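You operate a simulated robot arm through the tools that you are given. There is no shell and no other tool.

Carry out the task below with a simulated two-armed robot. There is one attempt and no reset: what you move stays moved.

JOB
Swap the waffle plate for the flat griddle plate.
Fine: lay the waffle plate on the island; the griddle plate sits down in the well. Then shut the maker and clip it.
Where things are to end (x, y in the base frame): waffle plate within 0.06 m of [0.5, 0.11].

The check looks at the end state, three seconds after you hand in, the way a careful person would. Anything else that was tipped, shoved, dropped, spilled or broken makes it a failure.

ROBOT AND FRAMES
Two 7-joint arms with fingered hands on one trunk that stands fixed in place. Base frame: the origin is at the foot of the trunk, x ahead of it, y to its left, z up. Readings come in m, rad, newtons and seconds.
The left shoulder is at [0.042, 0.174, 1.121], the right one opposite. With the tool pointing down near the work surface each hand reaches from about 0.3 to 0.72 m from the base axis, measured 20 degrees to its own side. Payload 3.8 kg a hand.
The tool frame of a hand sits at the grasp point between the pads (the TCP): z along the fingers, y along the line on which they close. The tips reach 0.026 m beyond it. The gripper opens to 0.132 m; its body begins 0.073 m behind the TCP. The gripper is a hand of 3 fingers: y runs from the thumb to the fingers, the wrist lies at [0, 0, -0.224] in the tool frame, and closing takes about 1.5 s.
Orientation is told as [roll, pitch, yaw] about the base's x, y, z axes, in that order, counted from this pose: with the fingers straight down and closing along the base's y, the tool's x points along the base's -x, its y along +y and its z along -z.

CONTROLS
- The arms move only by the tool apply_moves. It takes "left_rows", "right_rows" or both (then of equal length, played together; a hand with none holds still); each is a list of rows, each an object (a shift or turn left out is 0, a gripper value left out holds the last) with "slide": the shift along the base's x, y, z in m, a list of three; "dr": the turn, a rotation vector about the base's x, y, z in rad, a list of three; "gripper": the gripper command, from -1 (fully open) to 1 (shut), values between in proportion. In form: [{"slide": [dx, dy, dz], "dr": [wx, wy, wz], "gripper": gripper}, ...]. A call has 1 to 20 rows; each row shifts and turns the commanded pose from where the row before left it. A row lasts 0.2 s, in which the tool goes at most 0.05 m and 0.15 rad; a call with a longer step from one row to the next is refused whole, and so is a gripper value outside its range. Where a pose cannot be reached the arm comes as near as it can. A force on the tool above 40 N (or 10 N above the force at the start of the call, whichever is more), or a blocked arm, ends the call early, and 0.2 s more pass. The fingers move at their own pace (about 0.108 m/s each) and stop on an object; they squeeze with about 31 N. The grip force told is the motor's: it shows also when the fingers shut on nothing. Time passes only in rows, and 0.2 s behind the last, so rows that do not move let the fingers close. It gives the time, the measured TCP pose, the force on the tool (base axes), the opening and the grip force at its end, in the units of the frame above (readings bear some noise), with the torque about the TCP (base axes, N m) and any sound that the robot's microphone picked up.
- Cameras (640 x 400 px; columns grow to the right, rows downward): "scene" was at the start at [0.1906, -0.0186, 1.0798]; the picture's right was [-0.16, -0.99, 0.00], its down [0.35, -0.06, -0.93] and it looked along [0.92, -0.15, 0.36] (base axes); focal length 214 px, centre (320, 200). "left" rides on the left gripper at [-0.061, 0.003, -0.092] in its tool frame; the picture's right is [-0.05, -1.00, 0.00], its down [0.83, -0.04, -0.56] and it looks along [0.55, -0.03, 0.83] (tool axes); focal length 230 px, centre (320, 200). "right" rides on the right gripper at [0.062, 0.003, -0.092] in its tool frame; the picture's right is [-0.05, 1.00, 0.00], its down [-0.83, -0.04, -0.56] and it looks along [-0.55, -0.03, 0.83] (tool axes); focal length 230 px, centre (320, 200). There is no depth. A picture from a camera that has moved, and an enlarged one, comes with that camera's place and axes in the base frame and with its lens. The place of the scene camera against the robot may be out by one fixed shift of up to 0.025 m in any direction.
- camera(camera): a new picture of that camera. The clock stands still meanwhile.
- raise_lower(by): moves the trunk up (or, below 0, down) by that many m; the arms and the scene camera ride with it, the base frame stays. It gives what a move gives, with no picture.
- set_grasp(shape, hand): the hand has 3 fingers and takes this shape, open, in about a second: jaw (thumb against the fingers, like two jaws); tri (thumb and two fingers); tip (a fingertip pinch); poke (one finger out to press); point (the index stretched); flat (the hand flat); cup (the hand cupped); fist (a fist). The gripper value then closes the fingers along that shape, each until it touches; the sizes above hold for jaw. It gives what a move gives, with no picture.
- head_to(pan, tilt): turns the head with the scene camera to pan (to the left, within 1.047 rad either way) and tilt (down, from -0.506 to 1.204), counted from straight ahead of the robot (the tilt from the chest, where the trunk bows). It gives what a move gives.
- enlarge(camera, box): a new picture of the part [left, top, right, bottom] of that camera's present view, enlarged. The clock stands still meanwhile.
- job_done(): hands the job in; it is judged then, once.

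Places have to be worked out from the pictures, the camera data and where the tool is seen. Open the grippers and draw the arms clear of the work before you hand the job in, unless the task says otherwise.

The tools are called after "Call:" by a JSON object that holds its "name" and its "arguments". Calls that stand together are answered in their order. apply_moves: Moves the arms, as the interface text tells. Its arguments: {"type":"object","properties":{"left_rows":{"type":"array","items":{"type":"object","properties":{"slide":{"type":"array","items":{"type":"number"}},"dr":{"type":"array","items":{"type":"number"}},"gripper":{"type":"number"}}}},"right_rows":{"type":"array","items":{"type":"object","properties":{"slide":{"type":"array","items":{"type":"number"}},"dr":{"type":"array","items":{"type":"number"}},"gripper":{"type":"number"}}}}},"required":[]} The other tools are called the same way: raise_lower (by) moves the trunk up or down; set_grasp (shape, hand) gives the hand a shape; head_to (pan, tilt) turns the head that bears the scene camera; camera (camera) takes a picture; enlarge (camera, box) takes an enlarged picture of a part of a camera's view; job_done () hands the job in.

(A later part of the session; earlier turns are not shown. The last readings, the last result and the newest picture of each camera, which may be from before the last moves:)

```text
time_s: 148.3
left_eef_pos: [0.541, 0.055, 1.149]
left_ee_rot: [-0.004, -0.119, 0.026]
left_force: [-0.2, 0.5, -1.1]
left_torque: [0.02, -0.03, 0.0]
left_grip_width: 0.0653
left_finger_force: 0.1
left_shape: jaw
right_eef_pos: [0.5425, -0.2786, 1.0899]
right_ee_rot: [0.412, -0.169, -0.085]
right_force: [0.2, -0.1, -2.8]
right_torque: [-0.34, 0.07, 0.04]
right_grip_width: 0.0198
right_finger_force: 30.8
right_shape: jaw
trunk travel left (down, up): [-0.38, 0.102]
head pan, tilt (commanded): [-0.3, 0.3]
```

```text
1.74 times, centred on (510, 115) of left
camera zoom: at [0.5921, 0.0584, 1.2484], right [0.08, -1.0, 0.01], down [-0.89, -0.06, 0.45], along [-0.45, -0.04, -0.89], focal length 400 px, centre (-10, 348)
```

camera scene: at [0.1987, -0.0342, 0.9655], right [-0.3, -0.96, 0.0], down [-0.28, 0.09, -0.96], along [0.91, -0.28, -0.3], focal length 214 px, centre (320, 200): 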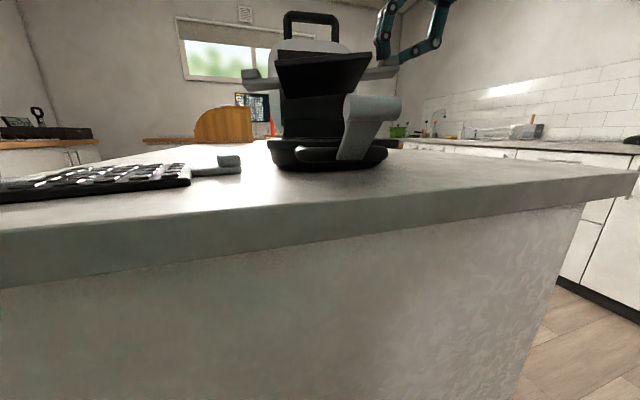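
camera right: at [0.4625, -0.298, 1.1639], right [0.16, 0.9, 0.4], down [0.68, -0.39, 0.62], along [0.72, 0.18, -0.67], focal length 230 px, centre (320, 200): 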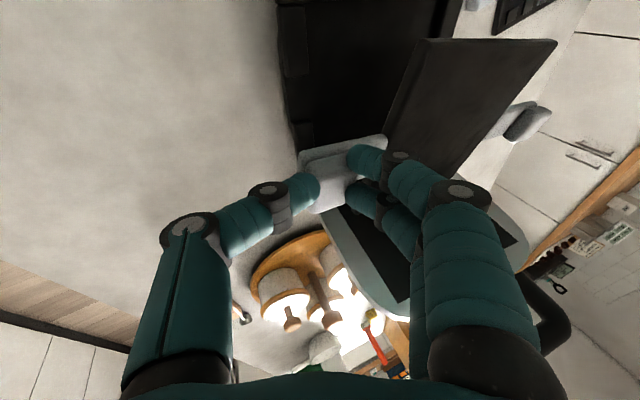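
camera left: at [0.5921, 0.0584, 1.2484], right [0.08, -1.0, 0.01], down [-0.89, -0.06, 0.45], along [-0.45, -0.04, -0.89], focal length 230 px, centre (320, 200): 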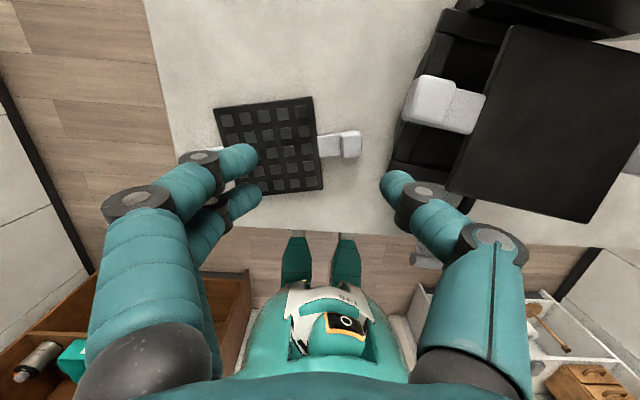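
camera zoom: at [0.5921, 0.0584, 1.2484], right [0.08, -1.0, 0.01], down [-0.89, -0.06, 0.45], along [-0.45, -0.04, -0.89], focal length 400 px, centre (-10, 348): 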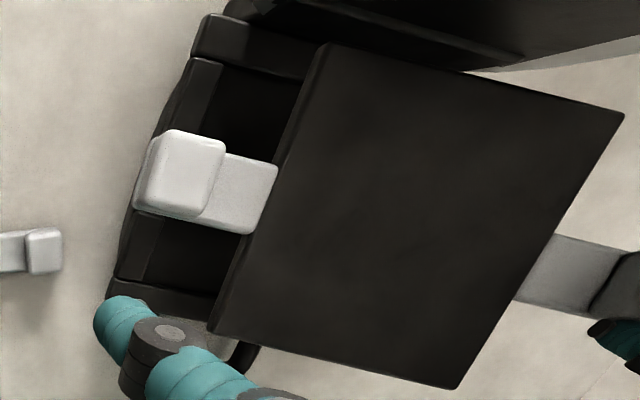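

The left knob is now at ≈ (0.589, −0.0415), close to the seat line. I lower the plate about 7 cm with a slight yaw/y correction.

Call:
{"name": "apply_moves", "arguments": {"right_rows": [{"slide": [0, 0.001, -0.012], "dr": [0, 0, 0.01]}, {"slide": [0, 0.001, -0.012], "dr": [0, 0, 0.01]}, {"slide": [0, 0.001, -0.012]}, {"slide": [0, 0, -0.012]}, {"slide": [0, 0, -0.01]}, {"slide": [0, 0, -0.008]}, {}]}}

Call:
{"name": "enlarge", "arguments": {"camera": "left", "box": [380, 0, 640, 230]}}

Call:
{"name": "enlarge", "arguments": {"camera": "scene", "box": [220, 20, 450, 200]}}

Call:
{"name": "camera", "arguments": {"camera": "right"}}

```text
time_s: 149.9
left_eef_pos: [0.5421, 0.0542, 1.1485]
left_ee_rot: [-0.001, -0.118, 0.026]
left_force: [-0.7, 0.5, 0.2]
left_torque: [-0.02, 0.01, 0.02]
left_grip_width: 0.0655
left_finger_force: 0.0
left_shape: jaw
right_eef_pos: [0.5407, -0.2762, 1.025]
right_ee_rot: [0.412, -0.166, -0.066]
right_force: [-0.3, -0.2, -2.7]
right_torque: [-0.36, 0.08, 0.01]
right_grip_width: 0.0197
right_finger_force: 30.9
right_shape: jaw
trunk travel left (down, up): [-0.38, 0.102]
head pan, tilt (commanded): [-0.3, 0.3]
```

```text
1.74 times, centred on (510, 115) of left
camera zoom: at [0.592, 0.0587, 1.2485], right [0.08, -1.0, 0.01], down [-0.89, -0.06, 0.45], along [-0.45, -0.04, -0.89], focal length 400 px, centre (-10, 348)
```

zoom: 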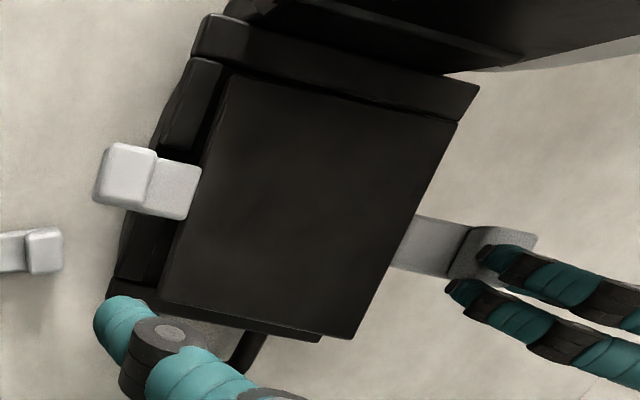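

```text
2.22 times, centred on (335, 110) of scene
camera zoom: at [0.1987, -0.0341, 0.9656], right [-0.3, -0.96, 0.0], down [-0.28, 0.09, -0.96], along [0.91, -0.28, -0.3], focal length 477 px, centre (287, 400)
```

zoom: 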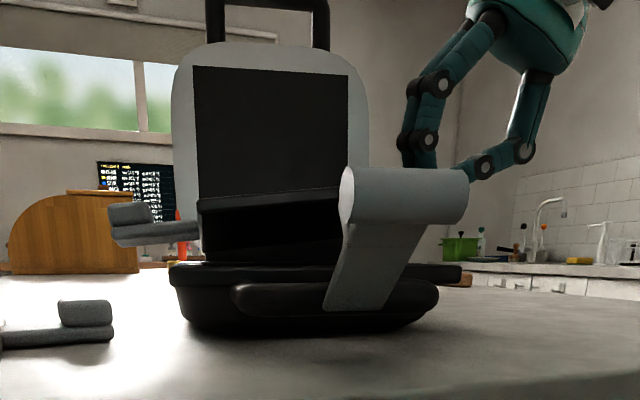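

```text
taken
camera right: at [0.4645, -0.3056, 1.0983], right [0.05, 0.91, 0.4], down [0.72, -0.31, 0.62], along [0.69, 0.26, -0.67], focal length 230 px, centre (320, 200)
```

right: 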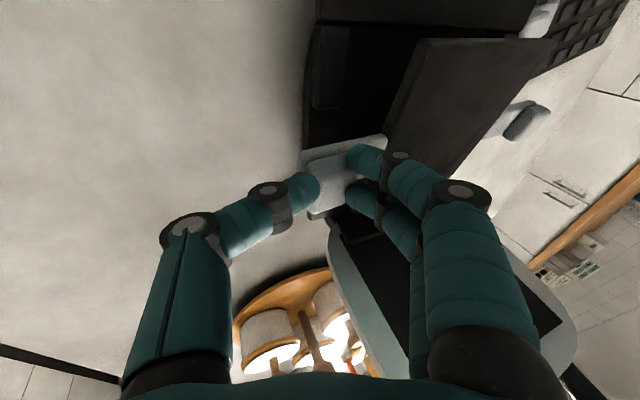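

Alignment over the well looks good; the left knob is ~6 mm too far left. I shift −6 mm in y and lower further until the left end touches.

Call:
{"name": "apply_moves", "arguments": {"right_rows": [{"slide": [0, -0.003, -0.006]}, {"slide": [0, -0.003, -0.006]}, {"slide": [0, 0, -0.005]}, {"slide": [0, 0, -0.004]}]}}

Call:
{"name": "enlarge", "arguments": {"camera": "left", "box": [380, 0, 640, 230]}}

Call:
{"name": "enlarge", "arguments": {"camera": "scene", "box": [220, 20, 450, 200]}}

```text
time_s: 150.9
left_eef_pos: [0.5426, 0.0541, 1.1495]
left_ee_rot: [-0.003, -0.119, 0.026]
left_force: [0.5, 0.3, 0.0]
left_torque: [0.04, 0.03, 0.01]
left_grip_width: 0.0655
left_finger_force: 0.0
left_shape: jaw
right_eef_pos: [0.5414, -0.2817, 1.0028]
right_ee_rot: [0.411, -0.166, -0.066]
right_force: [-0.2, 0.1, -2.6]
right_torque: [-0.23, 0.02, -0.02]
right_grip_width: 0.0199
right_finger_force: 31.4
right_shape: jaw
trunk travel left (down, up): [-0.38, 0.102]
head pan, tilt (commanded): [-0.3, 0.3]
```

```text
1.74 times, centred on (510, 115) of left
camera zoom: at [0.592, 0.0586, 1.2485], right [0.08, -1.0, 0.01], down [-0.89, -0.06, 0.45], along [-0.45, -0.04, -0.89], focal length 400 px, centre (-10, 348)
```

zoom: 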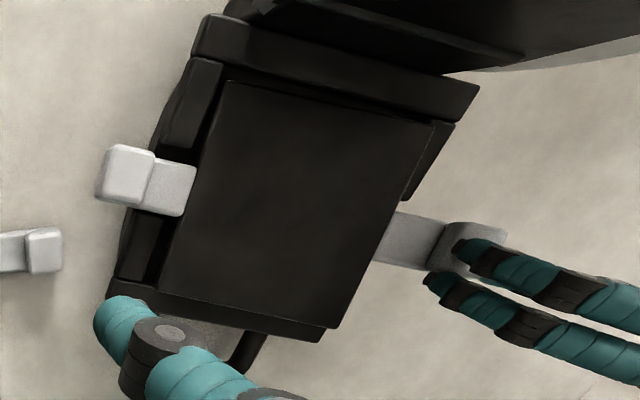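

```text
2.22 times, centred on (335, 110) of scene
camera zoom: at [0.1986, -0.0342, 0.9656], right [-0.3, -0.96, 0.0], down [-0.28, 0.09, -0.96], along [0.91, -0.28, -0.3], focal length 477 px, centre (287, 400)
```

zoom: 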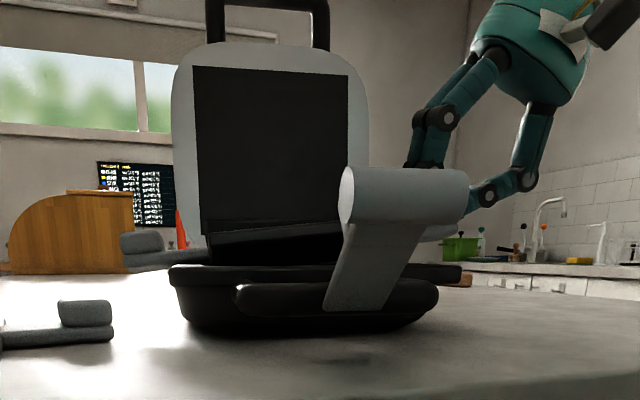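

The left end is about in its notch with a small gap to the blocks on both sides. I lower the right end now, un-leaning the hand as the plate levels.

Call:
{"name": "apply_moves", "arguments": {"right_rows": [{"slide": [0, 0, -0.006], "dr": [-0.02, 0, 0]}, {"slide": [0, 0, -0.006], "dr": [-0.02, 0, 0]}, {"slide": [0, 0, -0.006], "dr": [-0.02, 0, 0]}]}}

Call:
{"name": "enlarge", "arguments": {"camera": "left", "box": [380, 0, 640, 230]}}

Call:
{"name": "enlarge", "arguments": {"camera": "scene", "box": [220, 20, 450, 200]}}

```text
time_s: 151.7
left_eef_pos: [0.5419, 0.0541, 1.1495]
left_ee_rot: [0.0, -0.119, 0.026]
left_force: [0.4, -0.2, 0.8]
left_torque: [-0.02, 0.0, 0.01]
left_grip_width: 0.0653
left_finger_force: 0.0
left_shape: jaw
right_eef_pos: [0.54, -0.2821, 0.9854]
right_ee_rot: [0.351, -0.172, -0.056]
right_force: [-0.3, -1.2, 0.4]
right_torque: [0.16, -0.17, -0.09]
right_grip_width: 0.0192
right_finger_force: 30.9
right_shape: jaw
trunk travel left (down, up): [-0.38, 0.102]
head pan, tilt (commanded): [-0.3, 0.3]
```

```text
1.74 times, centred on (510, 115) of left
camera zoom: at [0.5919, 0.0586, 1.2486], right [0.08, -1.0, 0.01], down [-0.89, -0.06, 0.45], along [-0.45, -0.04, -0.89], focal length 400 px, centre (-10, 348)
```

zoom: 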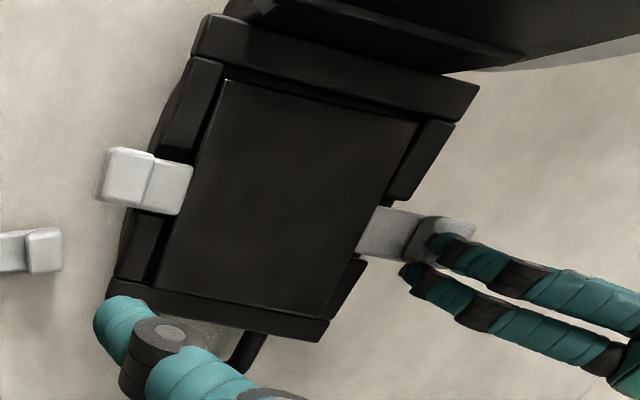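

```text
2.22 times, centred on (335, 110) of scene
camera zoom: at [0.1986, -0.0342, 0.9656], right [-0.3, -0.96, 0.0], down [-0.28, 0.09, -0.96], along [0.91, -0.28, -0.3], focal length 477 px, centre (287, 400)
```

zoom: 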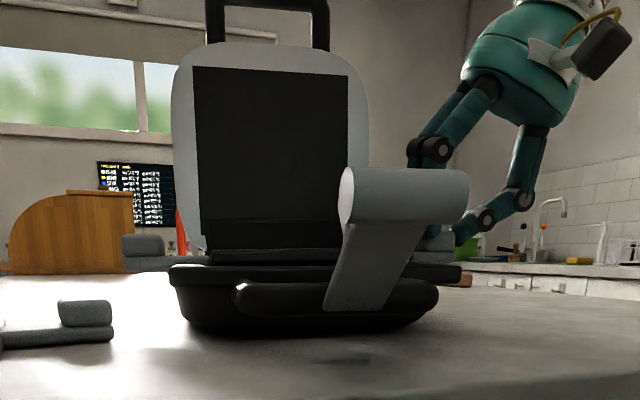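

The plate sits between the four corner blocks, nearly parallel. I lower the right end further, watching the force.

Call:
{"name": "apply_moves", "arguments": {"right_rows": [{"slide": [0, 0, -0.004], "dr": [-0.02, 0, 0]}, {"slide": [0, 0, -0.004], "dr": [-0.02, 0, 0]}]}}

Call:
{"name": "apply_moves", "arguments": {"right_rows": [{"slide": [0, 0, -0.003], "dr": [-0.02, 0, 0]}, {"slide": [0, 0, -0.003], "dr": [-0.02, 0, 0]}]}}

Call:
{"name": "enlarge", "arguments": {"camera": "left", "box": [380, 0, 640, 230]}}

Call:
{"name": "enlarge", "arguments": {"camera": "scene", "box": [220, 20, 450, 200]}}

```text
time_s: 152.3
left_eef_pos: [0.5423, 0.0545, 1.1481]
left_ee_rot: [-0.001, -0.12, 0.027]
left_force: [0.9, -0.4, 0.0]
left_torque: [0.01, -0.02, 0.03]
left_grip_width: 0.0656
left_finger_force: 0.1
left_shape: jaw
right_eef_pos: [0.541, -0.283, 0.9777]
right_ee_rot: [0.309, -0.173, -0.049]
right_force: [0.4, 0.4, 1.4]
right_torque: [0.2, -0.3, -0.1]
right_grip_width: 0.0196
right_finger_force: 31.0
right_shape: jaw
trunk travel left (down, up): [-0.38, 0.102]
head pan, tilt (commanded): [-0.3, 0.3]
```

```text
time_s: 152.9
left_eef_pos: [0.5388, 0.0548, 1.1504]
left_ee_rot: [-0.002, -0.119, 0.028]
left_force: [-0.8, 0.4, -0.2]
left_torque: [0.03, 0.0, -0.01]
left_grip_width: 0.0656
left_finger_force: 0.0
left_shape: jaw
right_eef_pos: [0.5408, -0.2819, 0.9757]
right_ee_rot: [0.271, -0.183, -0.043]
right_force: [-1.9, -2.0, 22.2]
right_torque: [0.83, -0.29, -0.2]
right_grip_width: 0.0208
right_finger_force: 31.3
right_shape: jaw
trunk travel left (down, up): [-0.38, 0.102]
head pan, tilt (commanded): [-0.3, 0.3]
```

```text
1.74 times, centred on (510, 115) of left
camera zoom: at [0.59, 0.0592, 1.2499], right [0.08, -1.0, 0.01], down [-0.89, -0.06, 0.45], along [-0.45, -0.04, -0.89], focal length 400 px, centre (-10, 348)
```

zoom: 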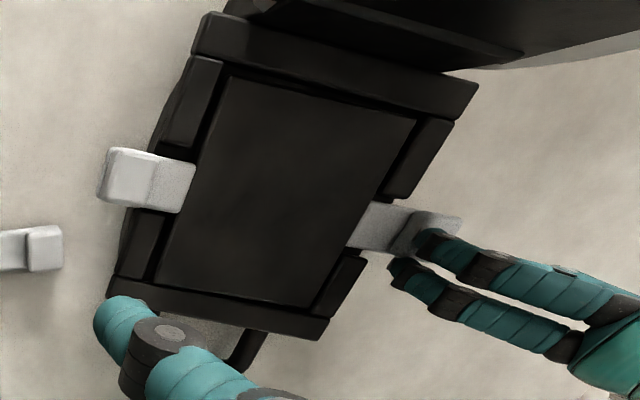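

```text
2.22 times, centred on (335, 110) of scene
camera zoom: at [0.1973, -0.0337, 0.9662], right [-0.3, -0.96, 0.0], down [-0.28, 0.09, -0.96], along [0.91, -0.28, -0.29], focal length 477 px, centre (287, 400)
```

zoom: 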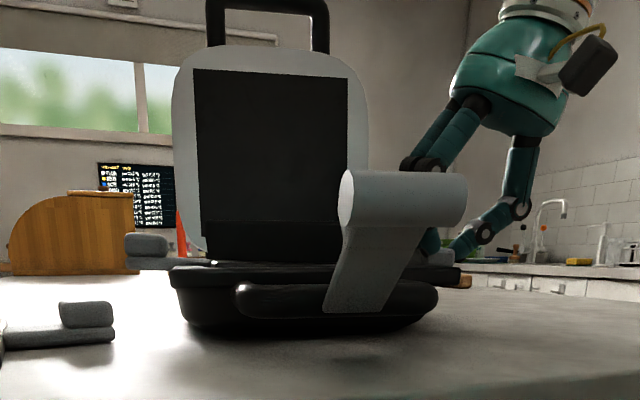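

The right side is down but pressing gives 22 N, and the left end still looks ~1 cm high, so it's hung up there. I look closer at both sides before adjusting.

Call:
{"name": "enlarge", "arguments": {"camera": "left", "box": [420, 10, 580, 140]}}

Call:
{"name": "enlarge", "arguments": {"camera": "left", "box": [420, 90, 580, 220]}}

Call:
{"name": "enlarge", "arguments": {"camera": "scene", "box": [250, 90, 440, 190]}}

```text
3.08 times, centred on (500, 75) of left
camera zoom: at [0.59, 0.0592, 1.2499], right [0.08, -1.0, 0.01], down [-0.89, -0.06, 0.45], along [-0.45, -0.04, -0.89], focal length 708 px, centre (-234, 585)
```

zoom: 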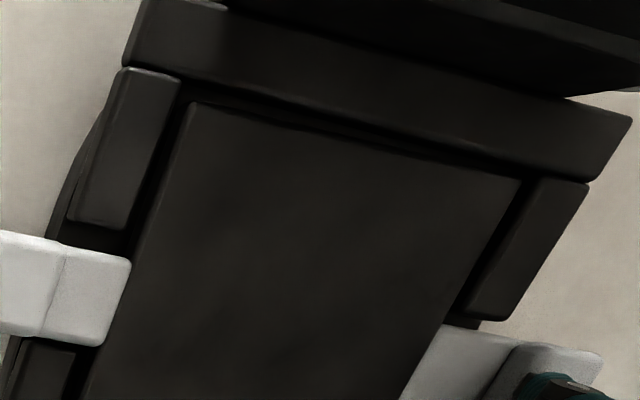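

```text
3.08 times, centred on (500, 155) of left
camera zoom: at [0.59, 0.0592, 1.2499], right [0.08, -1.0, 0.01], down [-0.89, -0.06, 0.45], along [-0.45, -0.04, -0.89], focal length 708 px, centre (-234, 338)
```

zoom: 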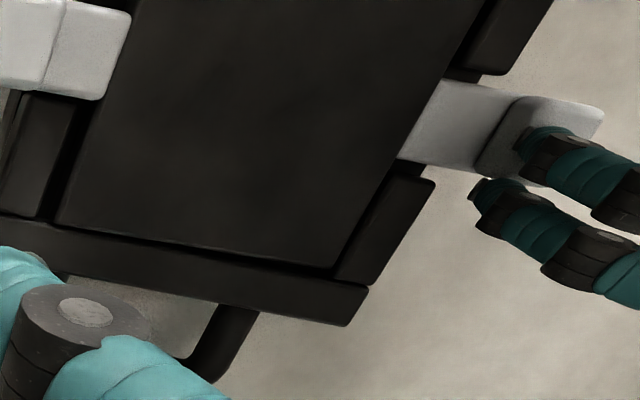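

```text
3.37 times, centred on (345, 140) of scene
camera zoom: at [0.1973, -0.0337, 0.9662], right [-0.3, -0.96, 0.0], down [-0.28, 0.09, -0.96], along [0.91, -0.28, -0.29], focal length 722 px, centre (236, 402)
```

zoom: 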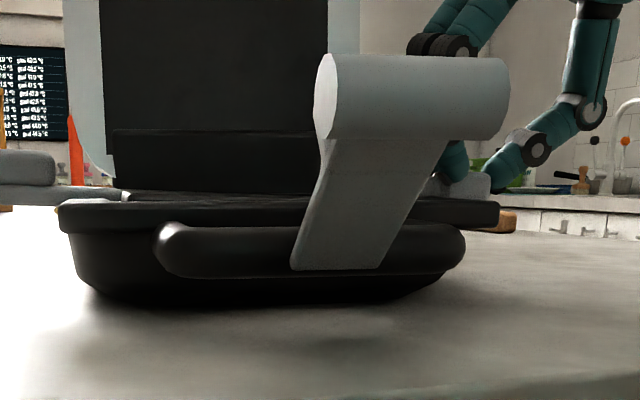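

The plate sits centred in the frame, but the left tab seems to rest on the front-left block (tab ~4 mm too far toward −x there). I ease the press a little and turn the plate by about −0.04 rad with the right hand so the left tab drops into its notch.

Call:
{"name": "apply_moves", "arguments": {"right_rows": [{"slide": [0, 0, 0.002]}, {"slide": [0, 0, 0], "dr": [0, 0, -0.02]}, {"slide": [0, 0, 0], "dr": [0, 0, -0.02]}, {}]}}

Call:
{"name": "enlarge", "arguments": {"camera": "left", "box": [420, 10, 580, 140]}}

Call:
{"name": "enlarge", "arguments": {"camera": "scene", "box": [250, 90, 440, 190]}}

```text
time_s: 153.9
left_eef_pos: [0.5396, 0.0542, 1.1504]
left_ee_rot: [-0.003, -0.12, 0.027]
left_force: [0.2, -1.4, -0.1]
left_torque: [-0.01, -0.02, 0.01]
left_grip_width: 0.0653
left_finger_force: 0.1
left_shape: jaw
right_eef_pos: [0.5407, -0.2802, 0.9751]
right_ee_rot: [0.267, -0.18, -0.083]
right_force: [0.5, -0.7, 26.0]
right_torque: [0.87, -0.36, 0.2]
right_grip_width: 0.0211
right_finger_force: 31.2
right_shape: jaw
trunk travel left (down, up): [-0.38, 0.102]
head pan, tilt (commanded): [-0.3, 0.3]
```

```text
3.08 times, centred on (500, 75) of left
camera zoom: at [0.5899, 0.0594, 1.2497], right [0.08, -1.0, 0.01], down [-0.89, -0.06, 0.45], along [-0.45, -0.04, -0.89], focal length 708 px, centre (-234, 585)
```

zoom: 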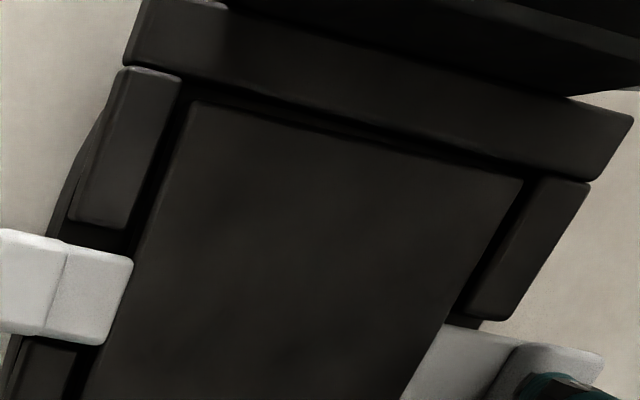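

```text
3.37 times, centred on (345, 140) of scene
camera zoom: at [0.1971, -0.0336, 0.966], right [-0.3, -0.96, 0.0], down [-0.28, 0.09, -0.96], along [0.91, -0.28, -0.29], focal length 722 px, centre (236, 402)
```

zoom: 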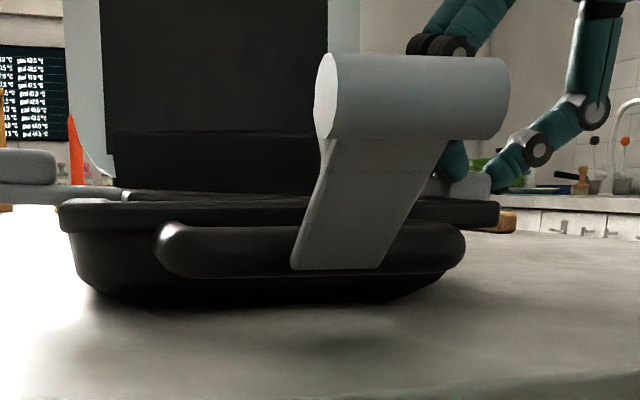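

The 26 N comes probably from the right fingers touching the blocks rather than the plate. I release the right knob, lift off, and see how the plate rests.

Call:
{"name": "apply_moves", "arguments": {"right_rows": [{"slide": [0, 0, 0.002], "gripper": 0.6}, {"gripper": 0.3}, {"gripper": 0.2}, {"slide": [0, -0.004, 0.012]}, {"slide": [0, -0.01, 0.025]}, {"slide": [0, -0.015, 0.03]}, {"slide": [0, -0.02, 0.02]}]}}

Call:
{"name": "enlarge", "arguments": {"camera": "left", "box": [380, 0, 640, 230]}}

Call:
{"name": "enlarge", "arguments": {"camera": "scene", "box": [250, 90, 440, 190]}}

Call:
{"name": "camera", "arguments": {"camera": "right"}}

```text
time_s: 155.5
left_eef_pos: [0.5403, 0.0551, 1.1497]
left_ee_rot: [0.001, -0.12, 0.025]
left_force: [0.5, -0.3, -0.4]
left_torque: [-0.01, -0.02, -0.03]
left_grip_width: 0.0653
left_finger_force: 0.2
left_shape: jaw
right_eef_pos: [0.5393, -0.3304, 1.0621]
right_ee_rot: [0.27, -0.175, -0.083]
right_force: [0.2, 0.3, 1.3]
right_torque: [0.01, 0.01, -0.03]
right_grip_width: 0.0521
right_finger_force: 0.0
right_shape: jaw
trunk travel left (down, up): [-0.38, 0.102]
head pan, tilt (commanded): [-0.3, 0.3]
```

```text
1.74 times, centred on (510, 115) of left
camera zoom: at [0.5917, 0.0585, 1.2487], right [0.08, -1.0, 0.01], down [-0.89, -0.06, 0.45], along [-0.45, -0.04, -0.89], focal length 400 px, centre (-10, 348)
```

zoom: 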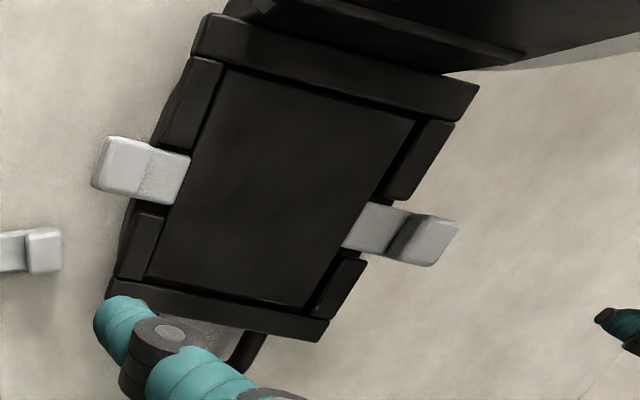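

```text
3.37 times, centred on (345, 140) of scene
camera zoom: at [0.1984, -0.0342, 0.9656], right [-0.3, -0.96, 0.0], down [-0.28, 0.09, -0.96], along [0.91, -0.28, -0.3], focal length 722 px, centre (236, 402)
```

zoom: 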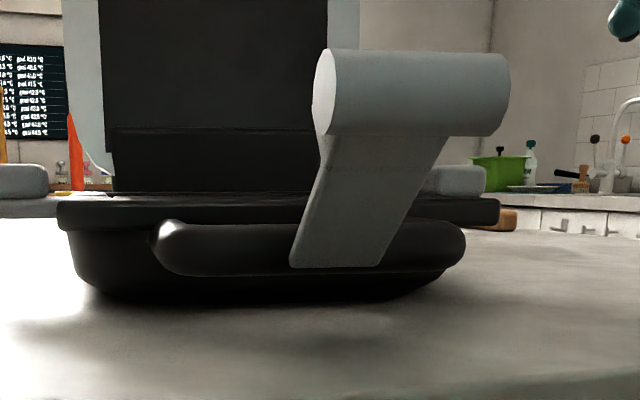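

```text
taken
camera right: at [0.4617, -0.3475, 1.14], right [0.08, 0.96, 0.27], down [0.71, -0.25, 0.66], along [0.7, 0.14, -0.7], focal length 230 px, centre (320, 200)
```

right: 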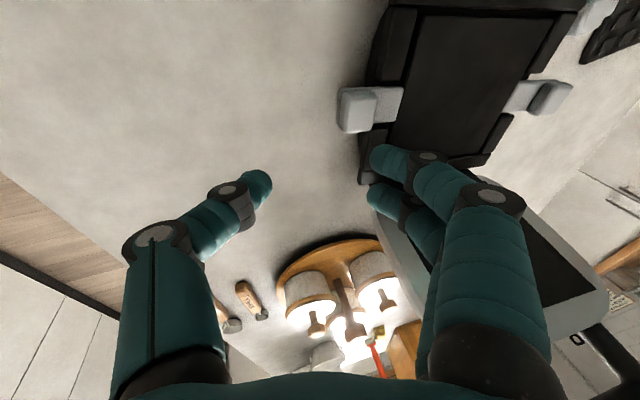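

After release the plate dropped flush: knob bottoms are level with the flange as with the waffle plate before. I zoom in to verify the seating on both sides.

Call:
{"name": "enlarge", "arguments": {"camera": "left", "box": [420, 10, 580, 140]}}

Call:
{"name": "enlarge", "arguments": {"camera": "right", "box": [320, 0, 600, 190]}}

```text
3.08 times, centred on (500, 75) of left
camera zoom: at [0.5917, 0.0585, 1.2487], right [0.08, -1.0, 0.01], down [-0.89, -0.06, 0.45], along [-0.45, -0.04, -0.89], focal length 708 px, centre (-234, 585)
```

zoom: 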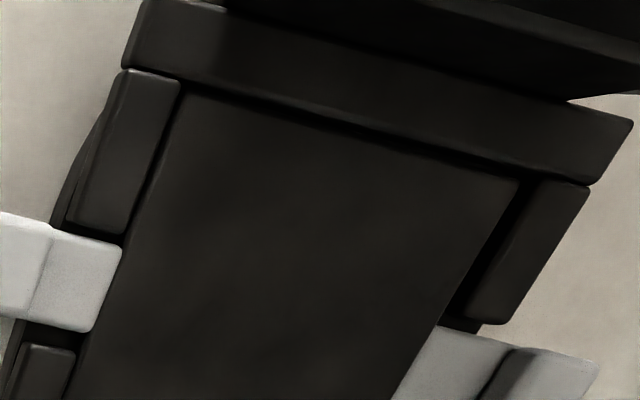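

```text
2.11 times, centred on (460, 95) of right
camera zoom: at [0.4617, -0.3475, 1.14], right [0.08, 0.96, 0.27], down [0.71, -0.25, 0.66], along [0.7, 0.14, -0.7], focal length 484 px, centre (25, 421)
```

zoom: 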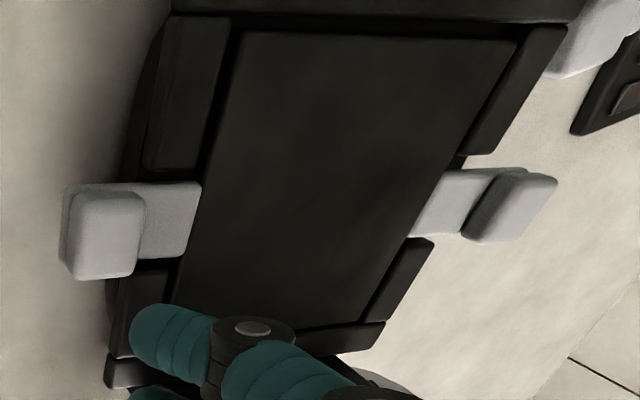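

The griddle is seated with both tabs in their notches. Next I close the lid: I raise the trunk again for reach, move the right hand clear, and tilt the left hand forward to see and reach the lid's handle.

Call:
{"name": "raise_lower", "arguments": {"by": 0.1}}

Call:
{"name": "apply_moves", "arguments": {"left_rows": [{"slide": [-0.03, 0, -0.01], "dr": [0, -0.13, 0]}, {"slide": [-0.03, 0, -0.01], "dr": [0, -0.13, 0]}, {"slide": [-0.03, 0, -0.01], "dr": [0, -0.13, 0]}, {"slide": [0, -0.03, 0], "dr": [0, -0.13, 0]}, {"slide": [0, -0.03, 0], "dr": [0, -0.13, 0]}, {"slide": [0, -0.03, 0], "dr": [0, -0.13, 0]}, {}], "right_rows": [{"slide": [-0.02, -0.03, 0], "dr": [-0.09, 0, 0]}, {"slide": [-0.02, -0.03, 0], "dr": [-0.09, 0, 0]}, {"slide": [-0.02, -0.03, 0], "dr": [-0.09, 0, 0]}, {"slide": [-0.02, -0.02, 0], "dr": [0, 0.06, 0]}, {"slide": [0, 0, 0], "dr": [0, 0.06, 0]}, {"slide": [0, 0, 0], "dr": [0, 0.06, 0]}, {}]}}

Call:
{"name": "camera", "arguments": {"camera": "left"}}

Call:
{"name": "camera", "arguments": {"camera": "scene"}}

```text
time_s: 156.9
left_eef_pos: [0.5451, 0.0556, 1.2471]
left_ee_rot: [-0.001, -0.114, 0.024]
left_force: [-0.4, 1.1, -0.3]
left_torque: [-0.02, 0.02, 0.01]
left_grip_width: 0.0654
left_finger_force: 0.1
left_shape: jaw
right_eef_pos: [0.5419, -0.332, 1.1606]
right_ee_rot: [0.268, -0.172, -0.084]
right_force: [1.1, -1.0, -0.4]
right_torque: [0.0, 0.04, 0.02]
right_grip_width: 0.0522
right_finger_force: 0.0
right_shape: jaw
trunk travel left (down, up): [-0.48, 0.002]
head pan, tilt (commanded): [-0.3, 0.3]
```

```text
time_s: 158.5
left_eef_pos: [0.4527, -0.0339, 1.2212]
left_ee_rot: [-0.033, -0.903, 0.043]
left_force: [-0.2, 0.3, 0.4]
left_torque: [-0.01, -0.02, -0.02]
left_grip_width: 0.0652
left_finger_force: 0.0
left_shape: jaw
right_eef_pos: [0.4602, -0.4409, 1.164]
right_ee_rot: [-0.014, -0.011, -0.031]
right_force: [-0.7, 0.0, 0.3]
right_torque: [-0.03, 0.0, -0.02]
right_grip_width: 0.0523
right_finger_force: 0.1
right_shape: jaw
trunk travel left (down, up): [-0.48, 0.002]
head pan, tilt (commanded): [-0.3, 0.3]
```

```text
taken
camera left: at [0.4182, -0.0285, 1.3263], right [0.05, -1.0, 0.06], down [-0.95, -0.06, -0.31], along [0.31, -0.04, -0.95], focal length 230 px, centre (320, 200)
```

left: 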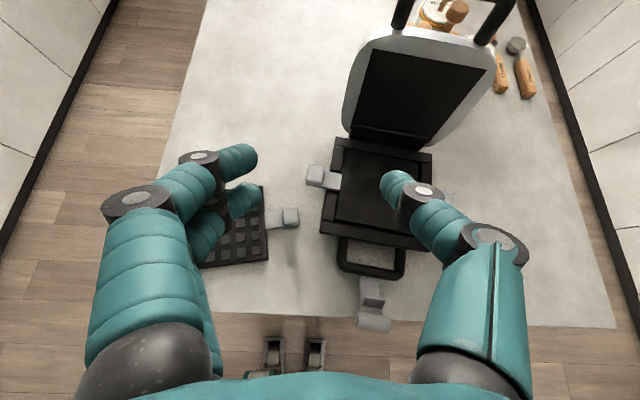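

```text
taken
camera scene: at [0.2112, -0.0335, 1.0984], right [-0.3, -0.96, 0.0], down [-0.28, 0.09, -0.96], along [0.91, -0.28, -0.3], focal length 214 px, centre (320, 200)
```

scene: 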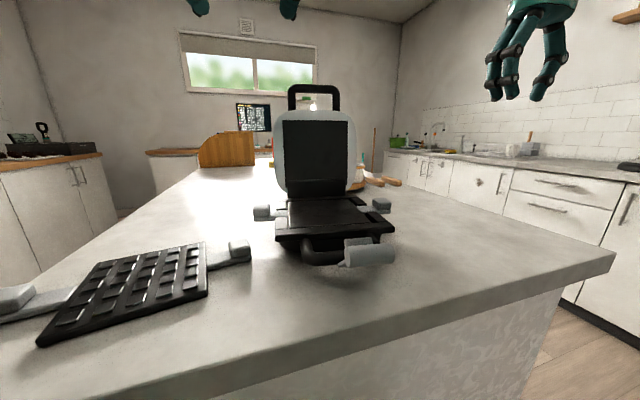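

Clear view: griddle flush in the base, lid upright. The loop's left arm is at about (0.67, −0.113, 1.16–1.19). I bring the forward-tilted left hand in front of it with a 50 mm opening.

Call:
{"name": "apply_moves", "arguments": {"left_rows": [{"slide": [0.03, -0.02, 0.004], "gripper": 0.24}, {"slide": [0.03, -0.02, 0.004], "dr": [0, 0, -0.05]}, {"slide": [0.03, -0.02, 0], "dr": [0, 0, -0.05]}, {"slide": [0.03, -0.019, 0], "dr": [0, 0, -0.05]}, {}]}}

Call:
{"name": "camera", "arguments": {"camera": "left"}}

Call:
{"name": "enlarge", "arguments": {"camera": "scene", "box": [230, 20, 430, 180]}}

```text
time_s: 159.7
left_eef_pos: [0.5728, -0.1149, 1.2293]
left_ee_rot: [-0.029, -0.899, -0.109]
left_force: [-0.4, -0.8, 0.2]
left_torque: [-0.01, 0.0, -0.04]
left_grip_width: 0.0506
left_finger_force: 0.0
left_shape: jaw
right_eef_pos: [0.4589, -0.4412, 1.1635]
right_ee_rot: [-0.013, -0.012, -0.031]
right_force: [-0.2, 0.3, -0.2]
right_torque: [-0.02, -0.01, 0.01]
right_grip_width: 0.0524
right_finger_force: 0.1
right_shape: jaw
trunk travel left (down, up): [-0.48, 0.002]
head pan, tilt (commanded): [-0.3, 0.3]
```

```text
taken
camera left: at [0.5413, -0.1053, 1.3336], right [-0.1, -0.99, 0.06], down [-0.95, 0.08, -0.3], along [0.3, -0.09, -0.95], focal length 230 px, centre (320, 200)
```

left: 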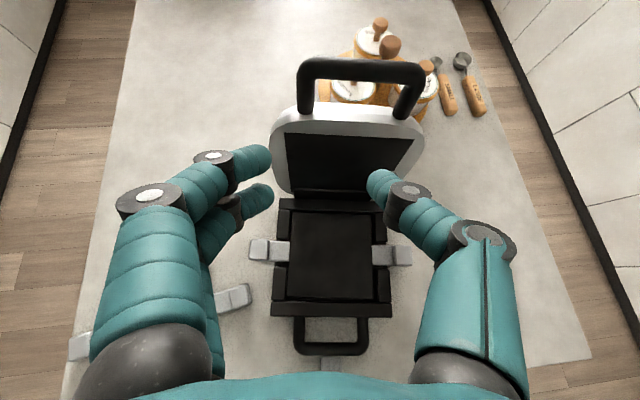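

```text
2.50 times, centred on (330, 100) of scene
camera zoom: at [0.2109, -0.0339, 1.0985], right [-0.3, -0.96, 0.0], down [-0.28, 0.09, -0.96], along [0.91, -0.28, -0.3], focal length 536 px, centre (295, 450)
```

zoom: 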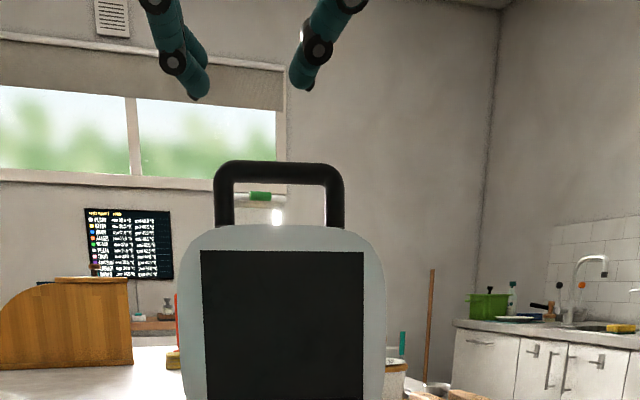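

Triangulated: bar ≈ (0.707, −0.168, 1.178), left loop arm at (0.704, −0.12) from z 1.136 to 1.178. I tilt a bit more and approach the arm along the finger axis.

Call:
{"name": "apply_moves", "arguments": {"left_rows": [{"slide": [0.02, -0.003, -0.01], "dr": [0, -0.1, 0]}, {"slide": [0.02, -0.002, -0.01], "dr": [0, -0.1, 0]}, {"slide": [0.02, 0, -0.01]}, {"slide": [0.02, 0, -0.01]}, {"slide": [0.01, 0, -0.007]}, {}]}}

Call:
{"name": "camera", "arguments": {"camera": "left"}}

Call:
{"name": "enlarge", "arguments": {"camera": "scene", "box": [230, 20, 430, 180]}}

```text
time_s: 161.1
left_eef_pos: [0.6635, -0.1191, 1.181]
left_ee_rot: [0.016, -1.096, -0.149]
left_force: [0.4, -0.1, -0.1]
left_torque: [0.0, 0.01, -0.02]
left_grip_width: 0.0506
left_finger_force: 0.1
left_shape: jaw
right_eef_pos: [0.4608, -0.441, 1.1628]
right_ee_rot: [-0.009, -0.013, -0.031]
right_force: [0.2, 0.5, -0.1]
right_torque: [-0.03, 0.0, -0.02]
right_grip_width: 0.0524
right_finger_force: 0.1
right_shape: jaw
trunk travel left (down, up): [-0.48, 0.002]
head pan, tilt (commanded): [-0.3, 0.3]
```

```text
taken
camera left: at [0.6108, -0.1095, 1.2785], right [-0.11, -0.99, 0.04], down [-0.87, 0.08, -0.49], along [0.48, -0.09, -0.87], focal length 230 px, centre (320, 200)
```

left: 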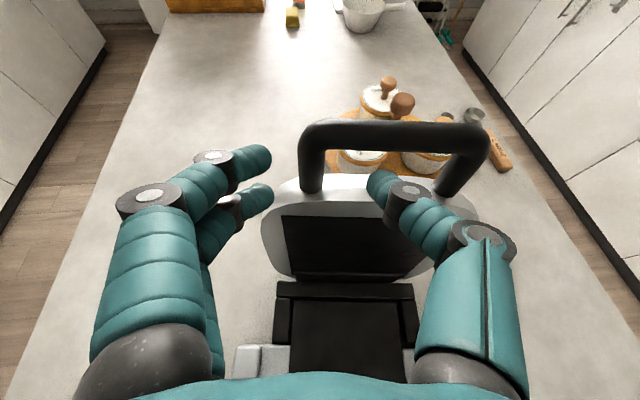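

```text
2.50 times, centred on (330, 100) of scene
camera zoom: at [0.2111, -0.0341, 1.0984], right [-0.3, -0.96, 0.0], down [-0.28, 0.09, -0.96], along [0.91, -0.28, -0.3], focal length 536 px, centre (295, 450)
```

zoom: 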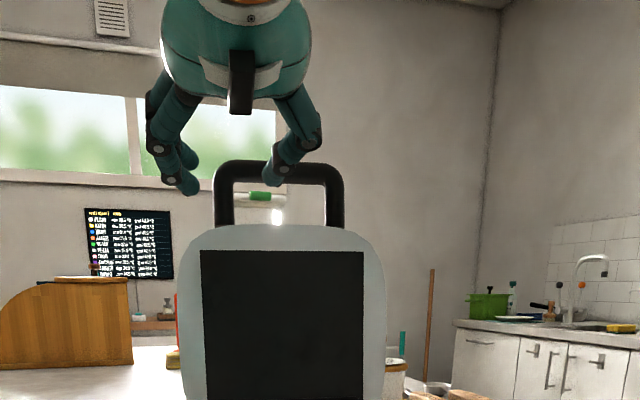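

The arm lies between thumb and fingers. I advance the last 3.5 cm along the finger axis.

Call:
{"name": "apply_moves", "arguments": {"left_rows": [{"slide": [0.01, 0.001, -0.007]}, {"slide": [0.01, 0.001, -0.007]}, {"slide": [0.009, 0.001, -0.007]}, {}]}}

Call:
{"name": "camera", "arguments": {"camera": "left"}}

Call:
{"name": "enlarge", "arguments": {"camera": "scene", "box": [230, 20, 430, 180]}}

```text
time_s: 162.1
left_eef_pos: [0.6906, -0.1166, 1.1611]
left_ee_rot: [0.02, -1.1, -0.152]
left_force: [0.9, -1.4, 4.5]
left_torque: [0.15, -0.1, -0.04]
left_grip_width: 0.0502
left_finger_force: 0.0
left_shape: jaw
right_eef_pos: [0.4602, -0.4421, 1.1637]
right_ee_rot: [-0.01, -0.012, -0.032]
right_force: [1.0, -0.1, 0.9]
right_torque: [0.01, 0.02, -0.04]
right_grip_width: 0.052
right_finger_force: 0.0
right_shape: jaw
trunk travel left (down, up): [-0.48, 0.002]
head pan, tilt (commanded): [-0.3, 0.3]
```

```text
taken
camera left: at [0.6379, -0.1055, 1.2579], right [-0.11, -0.99, 0.04], down [-0.87, 0.08, -0.49], along [0.48, -0.09, -0.87], focal length 230 px, centre (320, 200)
```

left: 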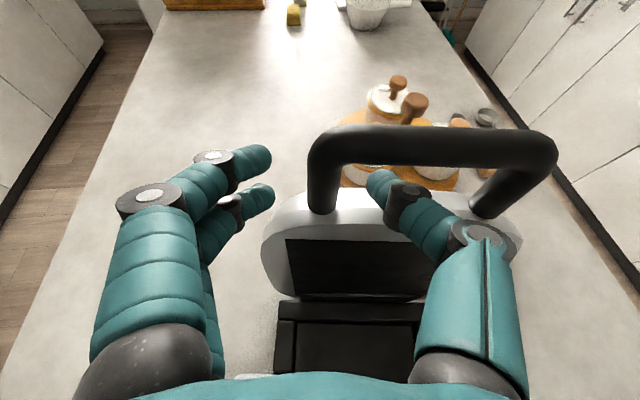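

```text
2.50 times, centred on (330, 100) of scene
camera zoom: at [0.2109, -0.0341, 1.0986], right [-0.3, -0.96, 0.0], down [-0.28, 0.09, -0.96], along [0.91, -0.28, -0.3], focal length 536 px, centre (295, 450)
```

zoom: 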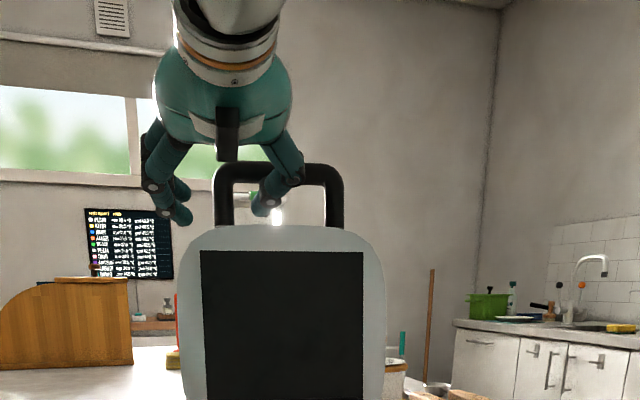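

Slight touch on the rim; I raise 3 mm and close on the arm.

Call:
{"name": "apply_moves", "arguments": {"left_rows": [{"slide": [0, 0, 0.003], "gripper": 0.5}, {"gripper": 0.9}, {"gripper": 0.95}, {"gripper": 0.95}, {"gripper": 0.95}]}}

Call:
{"name": "camera", "arguments": {"camera": "left"}}

```text
time_s: 163.3
left_eef_pos: [0.6911, -0.1164, 1.1608]
left_ee_rot: [0.017, -1.095, -0.15]
left_force: [0.2, -2.9, 0.6]
left_torque: [-0.05, 0.09, -0.04]
left_grip_width: 0.0119
left_finger_force: 31.1
left_shape: jaw
right_eef_pos: [0.4596, -0.4404, 1.1631]
right_ee_rot: [-0.011, -0.011, -0.031]
right_force: [0.2, 0.3, -0.1]
right_torque: [0.01, 0.0, 0.02]
right_grip_width: 0.0525
right_finger_force: 0.2
right_shape: jaw
trunk travel left (down, up): [-0.48, 0.002]
head pan, tilt (commanded): [-0.3, 0.3]
```

```text
taken
camera left: at [0.6386, -0.1062, 1.2584], right [-0.11, -0.99, 0.04], down [-0.87, 0.08, -0.48], along [0.48, -0.09, -0.87], focal length 230 px, centre (320, 200)
```

left: 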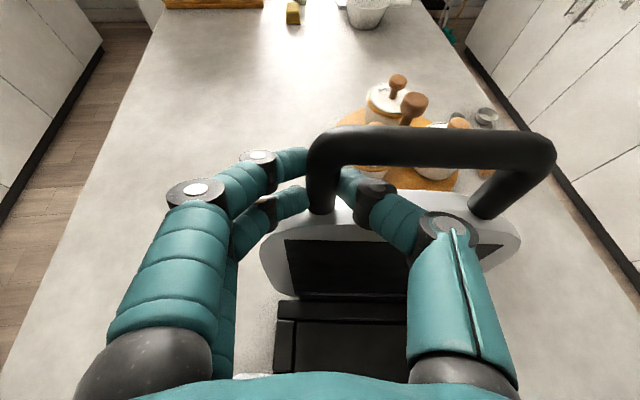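

Gripped. To let the arm pivot easily in the fingers I reduce the squeeze by commanding a width just at contact, then check the grip force.

Call:
{"name": "apply_moves", "arguments": {"left_rows": [{"gripper": 0.83}, {"gripper": 0.83}]}}

```text
time_s: 163.9
left_eef_pos: [0.6915, -0.1156, 1.1612]
left_ee_rot: [0.017, -1.097, -0.148]
left_force: [-2.1, -1.9, -2.5]
left_torque: [-0.02, 0.05, -0.04]
left_grip_width: 0.0123
left_finger_force: 0.1
left_shape: jaw
right_eef_pos: [0.4599, -0.4408, 1.1636]
right_ee_rot: [-0.011, -0.012, -0.032]
right_force: [0.0, -0.6, -0.1]
right_torque: [0.02, 0.01, 0.0]
right_grip_width: 0.0522
right_finger_force: 0.0
right_shape: jaw
trunk travel left (down, up): [-0.48, 0.002]
head pan, tilt (commanded): [-0.3, 0.3]
```

Force is near zero at 0.83; I try slightly tighter values to find a light squeeze.

Call:
{"name": "apply_moves", "arguments": {"left_rows": [{"gripper": 0.85}, {"gripper": 0.85}]}}

Call:
{"name": "apply_moves", "arguments": {"left_rows": [{"gripper": 0.87}, {"gripper": 0.87}]}}

```text
time_s: 164.5
left_eef_pos: [0.6902, -0.1152, 1.162]
left_ee_rot: [0.018, -1.096, -0.152]
left_force: [0.5, -2.9, -2.3]
left_torque: [-0.01, 0.07, -0.04]
left_grip_width: 0.0112
left_finger_force: 30.8
left_shape: jaw
right_eef_pos: [0.46, -0.4417, 1.1624]
right_ee_rot: [-0.011, -0.011, -0.029]
right_force: [-1.0, -0.6, 0.1]
right_torque: [0.0, -0.01, -0.06]
right_grip_width: 0.0524
right_finger_force: 0.1
right_shape: jaw
trunk travel left (down, up): [-0.48, 0.002]
head pan, tilt (commanded): [-0.3, 0.3]
```

```text
time_s: 165.1
left_eef_pos: [0.6905, -0.1151, 1.1625]
left_ee_rot: [0.018, -1.097, -0.151]
left_force: [0.5, -2.1, -0.7]
left_torque: [0.0, 0.1, 0.0]
left_grip_width: 0.0106
left_finger_force: 30.6
left_shape: jaw
right_eef_pos: [0.4607, -0.4419, 1.1639]
right_ee_rot: [-0.012, -0.009, -0.032]
right_force: [0.0, -0.7, -0.7]
right_torque: [-0.01, 0.03, 0.01]
right_grip_width: 0.0524
right_finger_force: 0.0
right_shape: jaw
trunk travel left (down, up): [-0.48, 0.002]
head pan, tilt (commanded): [-0.3, 0.3]
```

The grip is all-or-nothing, so I pull gently with it: about 15° of lid closing, turning the hand a little with the lid.

Call:
{"name": "apply_moves", "arguments": {"left_rows": [{"slide": [-0.007, 0.001, 0], "dr": [0, -0.03, 0]}, {"slide": [-0.008, 0.001, 0], "dr": [0, -0.03, 0]}, {"slide": [-0.008, 0.001, -0.001], "dr": [0, -0.03, 0]}]}}

Call:
{"name": "camera", "arguments": {"camera": "scene"}}

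```text
time_s: 165.9
left_eef_pos: [0.6682, -0.1122, 1.164]
left_ee_rot: [0.053, -1.19, -0.183]
left_force: [2.0, -4.0, 5.2]
left_torque: [-0.08, -0.1, -0.04]
left_grip_width: 0.0105
left_finger_force: 30.6
left_shape: jaw
right_eef_pos: [0.4588, -0.4415, 1.1634]
right_ee_rot: [-0.011, -0.013, -0.033]
right_force: [-0.5, 0.2, -0.6]
right_torque: [0.01, 0.01, -0.01]
right_grip_width: 0.0523
right_finger_force: 0.0
right_shape: jaw
trunk travel left (down, up): [-0.48, 0.002]
head pan, tilt (commanded): [-0.3, 0.3]
```

```text
taken
camera scene: at [0.2111, -0.0345, 1.0986], right [-0.3, -0.96, 0.0], down [-0.28, 0.09, -0.96], along [0.91, -0.28, -0.3], focal length 214 px, centre (320, 200)
```

scene: 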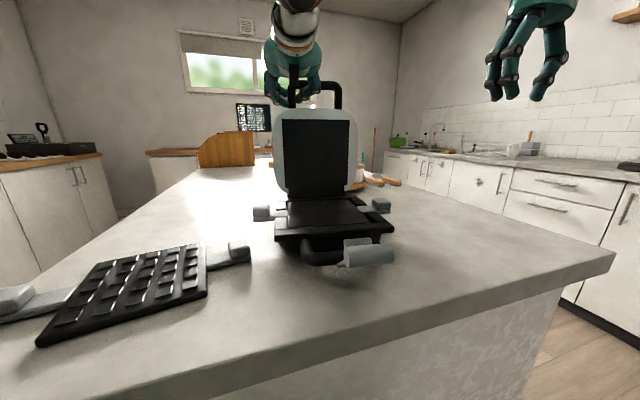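

The lid follows with little force and the base stays. I continue pulling.

Call:
{"name": "apply_moves", "arguments": {"left_rows": [{"slide": [-0.008, 0.001, -0.002], "dr": [0, -0.03, 0]}, {"slide": [-0.008, 0.001, -0.003], "dr": [0, -0.03, 0]}, {"slide": [-0.008, 0.001, -0.003], "dr": [0, -0.03, 0]}, {"slide": [-0.008, 0.001, -0.004], "dr": [0, -0.03, 0]}]}}

Call:
{"name": "camera", "arguments": {"camera": "scene"}}

```text
time_s: 166.9
left_eef_pos: [0.6326, -0.109, 1.1603]
left_ee_rot: [0.143, -1.322, -0.266]
left_force: [-1.2, 0.1, 32.4]
left_torque: [-0.1, -0.55, 0.01]
left_grip_width: 0.0109
left_finger_force: 31.0
left_shape: jaw
right_eef_pos: [0.4573, -0.4407, 1.1669]
right_ee_rot: [-0.011, -0.015, -0.032]
right_force: [0.6, 0.1, 0.4]
right_torque: [0.0, 0.0, 0.01]
right_grip_width: 0.0524
right_finger_force: 0.0
right_shape: jaw
trunk travel left (down, up): [-0.48, 0.002]
head pan, tilt (commanded): [-0.3, 0.3]
```

```text
taken
camera scene: at [0.2087, -0.0337, 1.0995], right [-0.3, -0.96, 0.0], down [-0.28, 0.09, -0.96], along [0.91, -0.28, -0.29], focal length 214 px, centre (320, 200)
```

scene: 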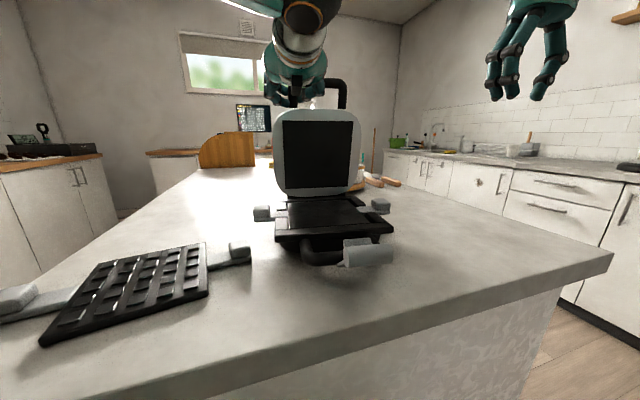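

I'm pressing down too much on the lid (32 N radial). I relieve by raising a few millimetres and continue with a flatter path.

Call:
{"name": "apply_moves", "arguments": {"left_rows": [{"slide": [0, 0, 0.004]}, {"slide": [-0.004, 0, 0.002]}]}}

Call:
{"name": "apply_moves", "arguments": {"left_rows": [{"slide": [-0.007, 0.001, -0.001]}, {"slide": [-0.007, 0.001, -0.002]}, {"slide": [-0.007, 0.001, -0.002]}]}}

Call:
{"name": "camera", "arguments": {"camera": "left"}}

```text
time_s: 167.5
left_eef_pos: [0.6301, -0.109, 1.1601]
left_ee_rot: [0.144, -1.315, -0.268]
left_force: [0.8, 0.6, 25.7]
left_torque: [-0.18, -0.49, 0.04]
left_grip_width: 0.0108
left_finger_force: 30.1
left_shape: jaw
right_eef_pos: [0.4579, -0.4409, 1.1639]
right_ee_rot: [-0.012, -0.014, -0.031]
right_force: [0.1, -0.6, 0.1]
right_torque: [-0.01, -0.01, 0.0]
right_grip_width: 0.0523
right_finger_force: 0.0
right_shape: jaw
trunk travel left (down, up): [-0.48, 0.002]
head pan, tilt (commanded): [-0.3, 0.3]
```

```text
time_s: 168.3
left_eef_pos: [0.608, -0.1066, 1.1564]
left_ee_rot: [0.142, -1.317, -0.272]
left_force: [-3.7, 0.9, 25.3]
left_torque: [0.0, -0.62, -0.02]
left_grip_width: 0.0112
left_finger_force: 31.4
left_shape: jaw
right_eef_pos: [0.4585, -0.4408, 1.1652]
right_ee_rot: [-0.013, -0.014, -0.031]
right_force: [-0.2, 0.5, 0.3]
right_torque: [0.02, -0.01, 0.0]
right_grip_width: 0.0522
right_finger_force: 0.2
right_shape: jaw
trunk travel left (down, up): [-0.48, 0.002]
head pan, tilt (commanded): [-0.3, 0.3]
```

```text
taken
camera left: at [0.5351, -0.0958, 1.2395], right [-0.12, -0.99, 0.01], down [-0.74, 0.08, -0.67], along [0.66, -0.09, -0.75], focal length 230 px, centre (320, 200)
```

left: 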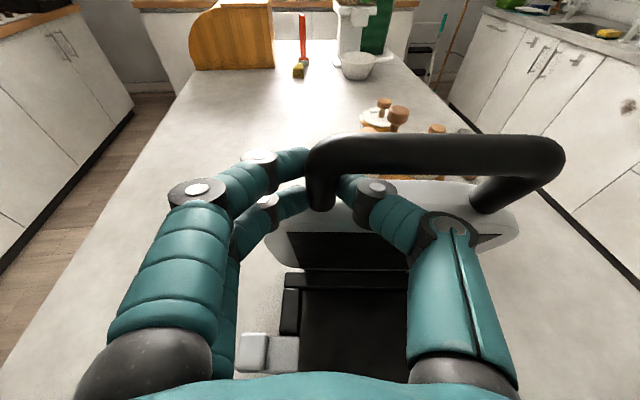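

Fitting the path puts the hinge at about (0.651, 0.95) with r≈0.21, so the lid had leaned back 14° and is now ~8° forward of vertical. I relieve the pressure and follow that arc to about 65°.

Call:
{"name": "apply_moves", "arguments": {"left_rows": [{"slide": [0, 0, 0.006]}, {"slide": [-0.0086, 0.001, -0.0014]}, {"slide": [-0.009, 0.001, -0.0019]}, {"slide": [-0.0085, 0.001, -0.0021]}, {"slide": [-0.0083, 0.001, -0.0025]}]}}

Call:
{"name": "camera", "arguments": {"camera": "scene"}}

```text
time_s: 169.5
left_eef_pos: [0.5755, -0.1021, 1.1461]
left_ee_rot: [0.135, -1.301, -0.263]
left_force: [-2.8, -2.6, 8.5]
left_torque: [-0.13, -0.3, -0.07]
left_grip_width: 0.0114
left_finger_force: 31.7
left_shape: jaw
right_eef_pos: [0.4593, -0.4418, 1.1644]
right_ee_rot: [-0.01, -0.013, -0.031]
right_force: [0.1, -0.2, -0.3]
right_torque: [0.01, 0.0, -0.02]
right_grip_width: 0.0524
right_finger_force: 0.0
right_shape: jaw
trunk travel left (down, up): [-0.48, 0.002]
head pan, tilt (commanded): [-0.3, 0.3]
```

```text
taken
camera scene: at [0.2103, -0.0345, 1.0983], right [-0.3, -0.96, 0.0], down [-0.28, 0.09, -0.96], along [0.91, -0.28, -0.29], focal length 214 px, centre (320, 200)
```

scene: 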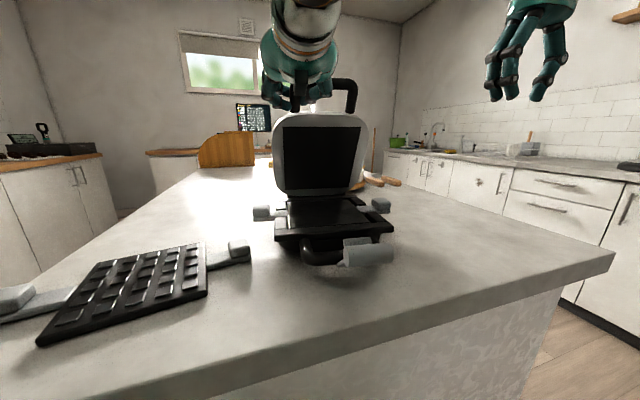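

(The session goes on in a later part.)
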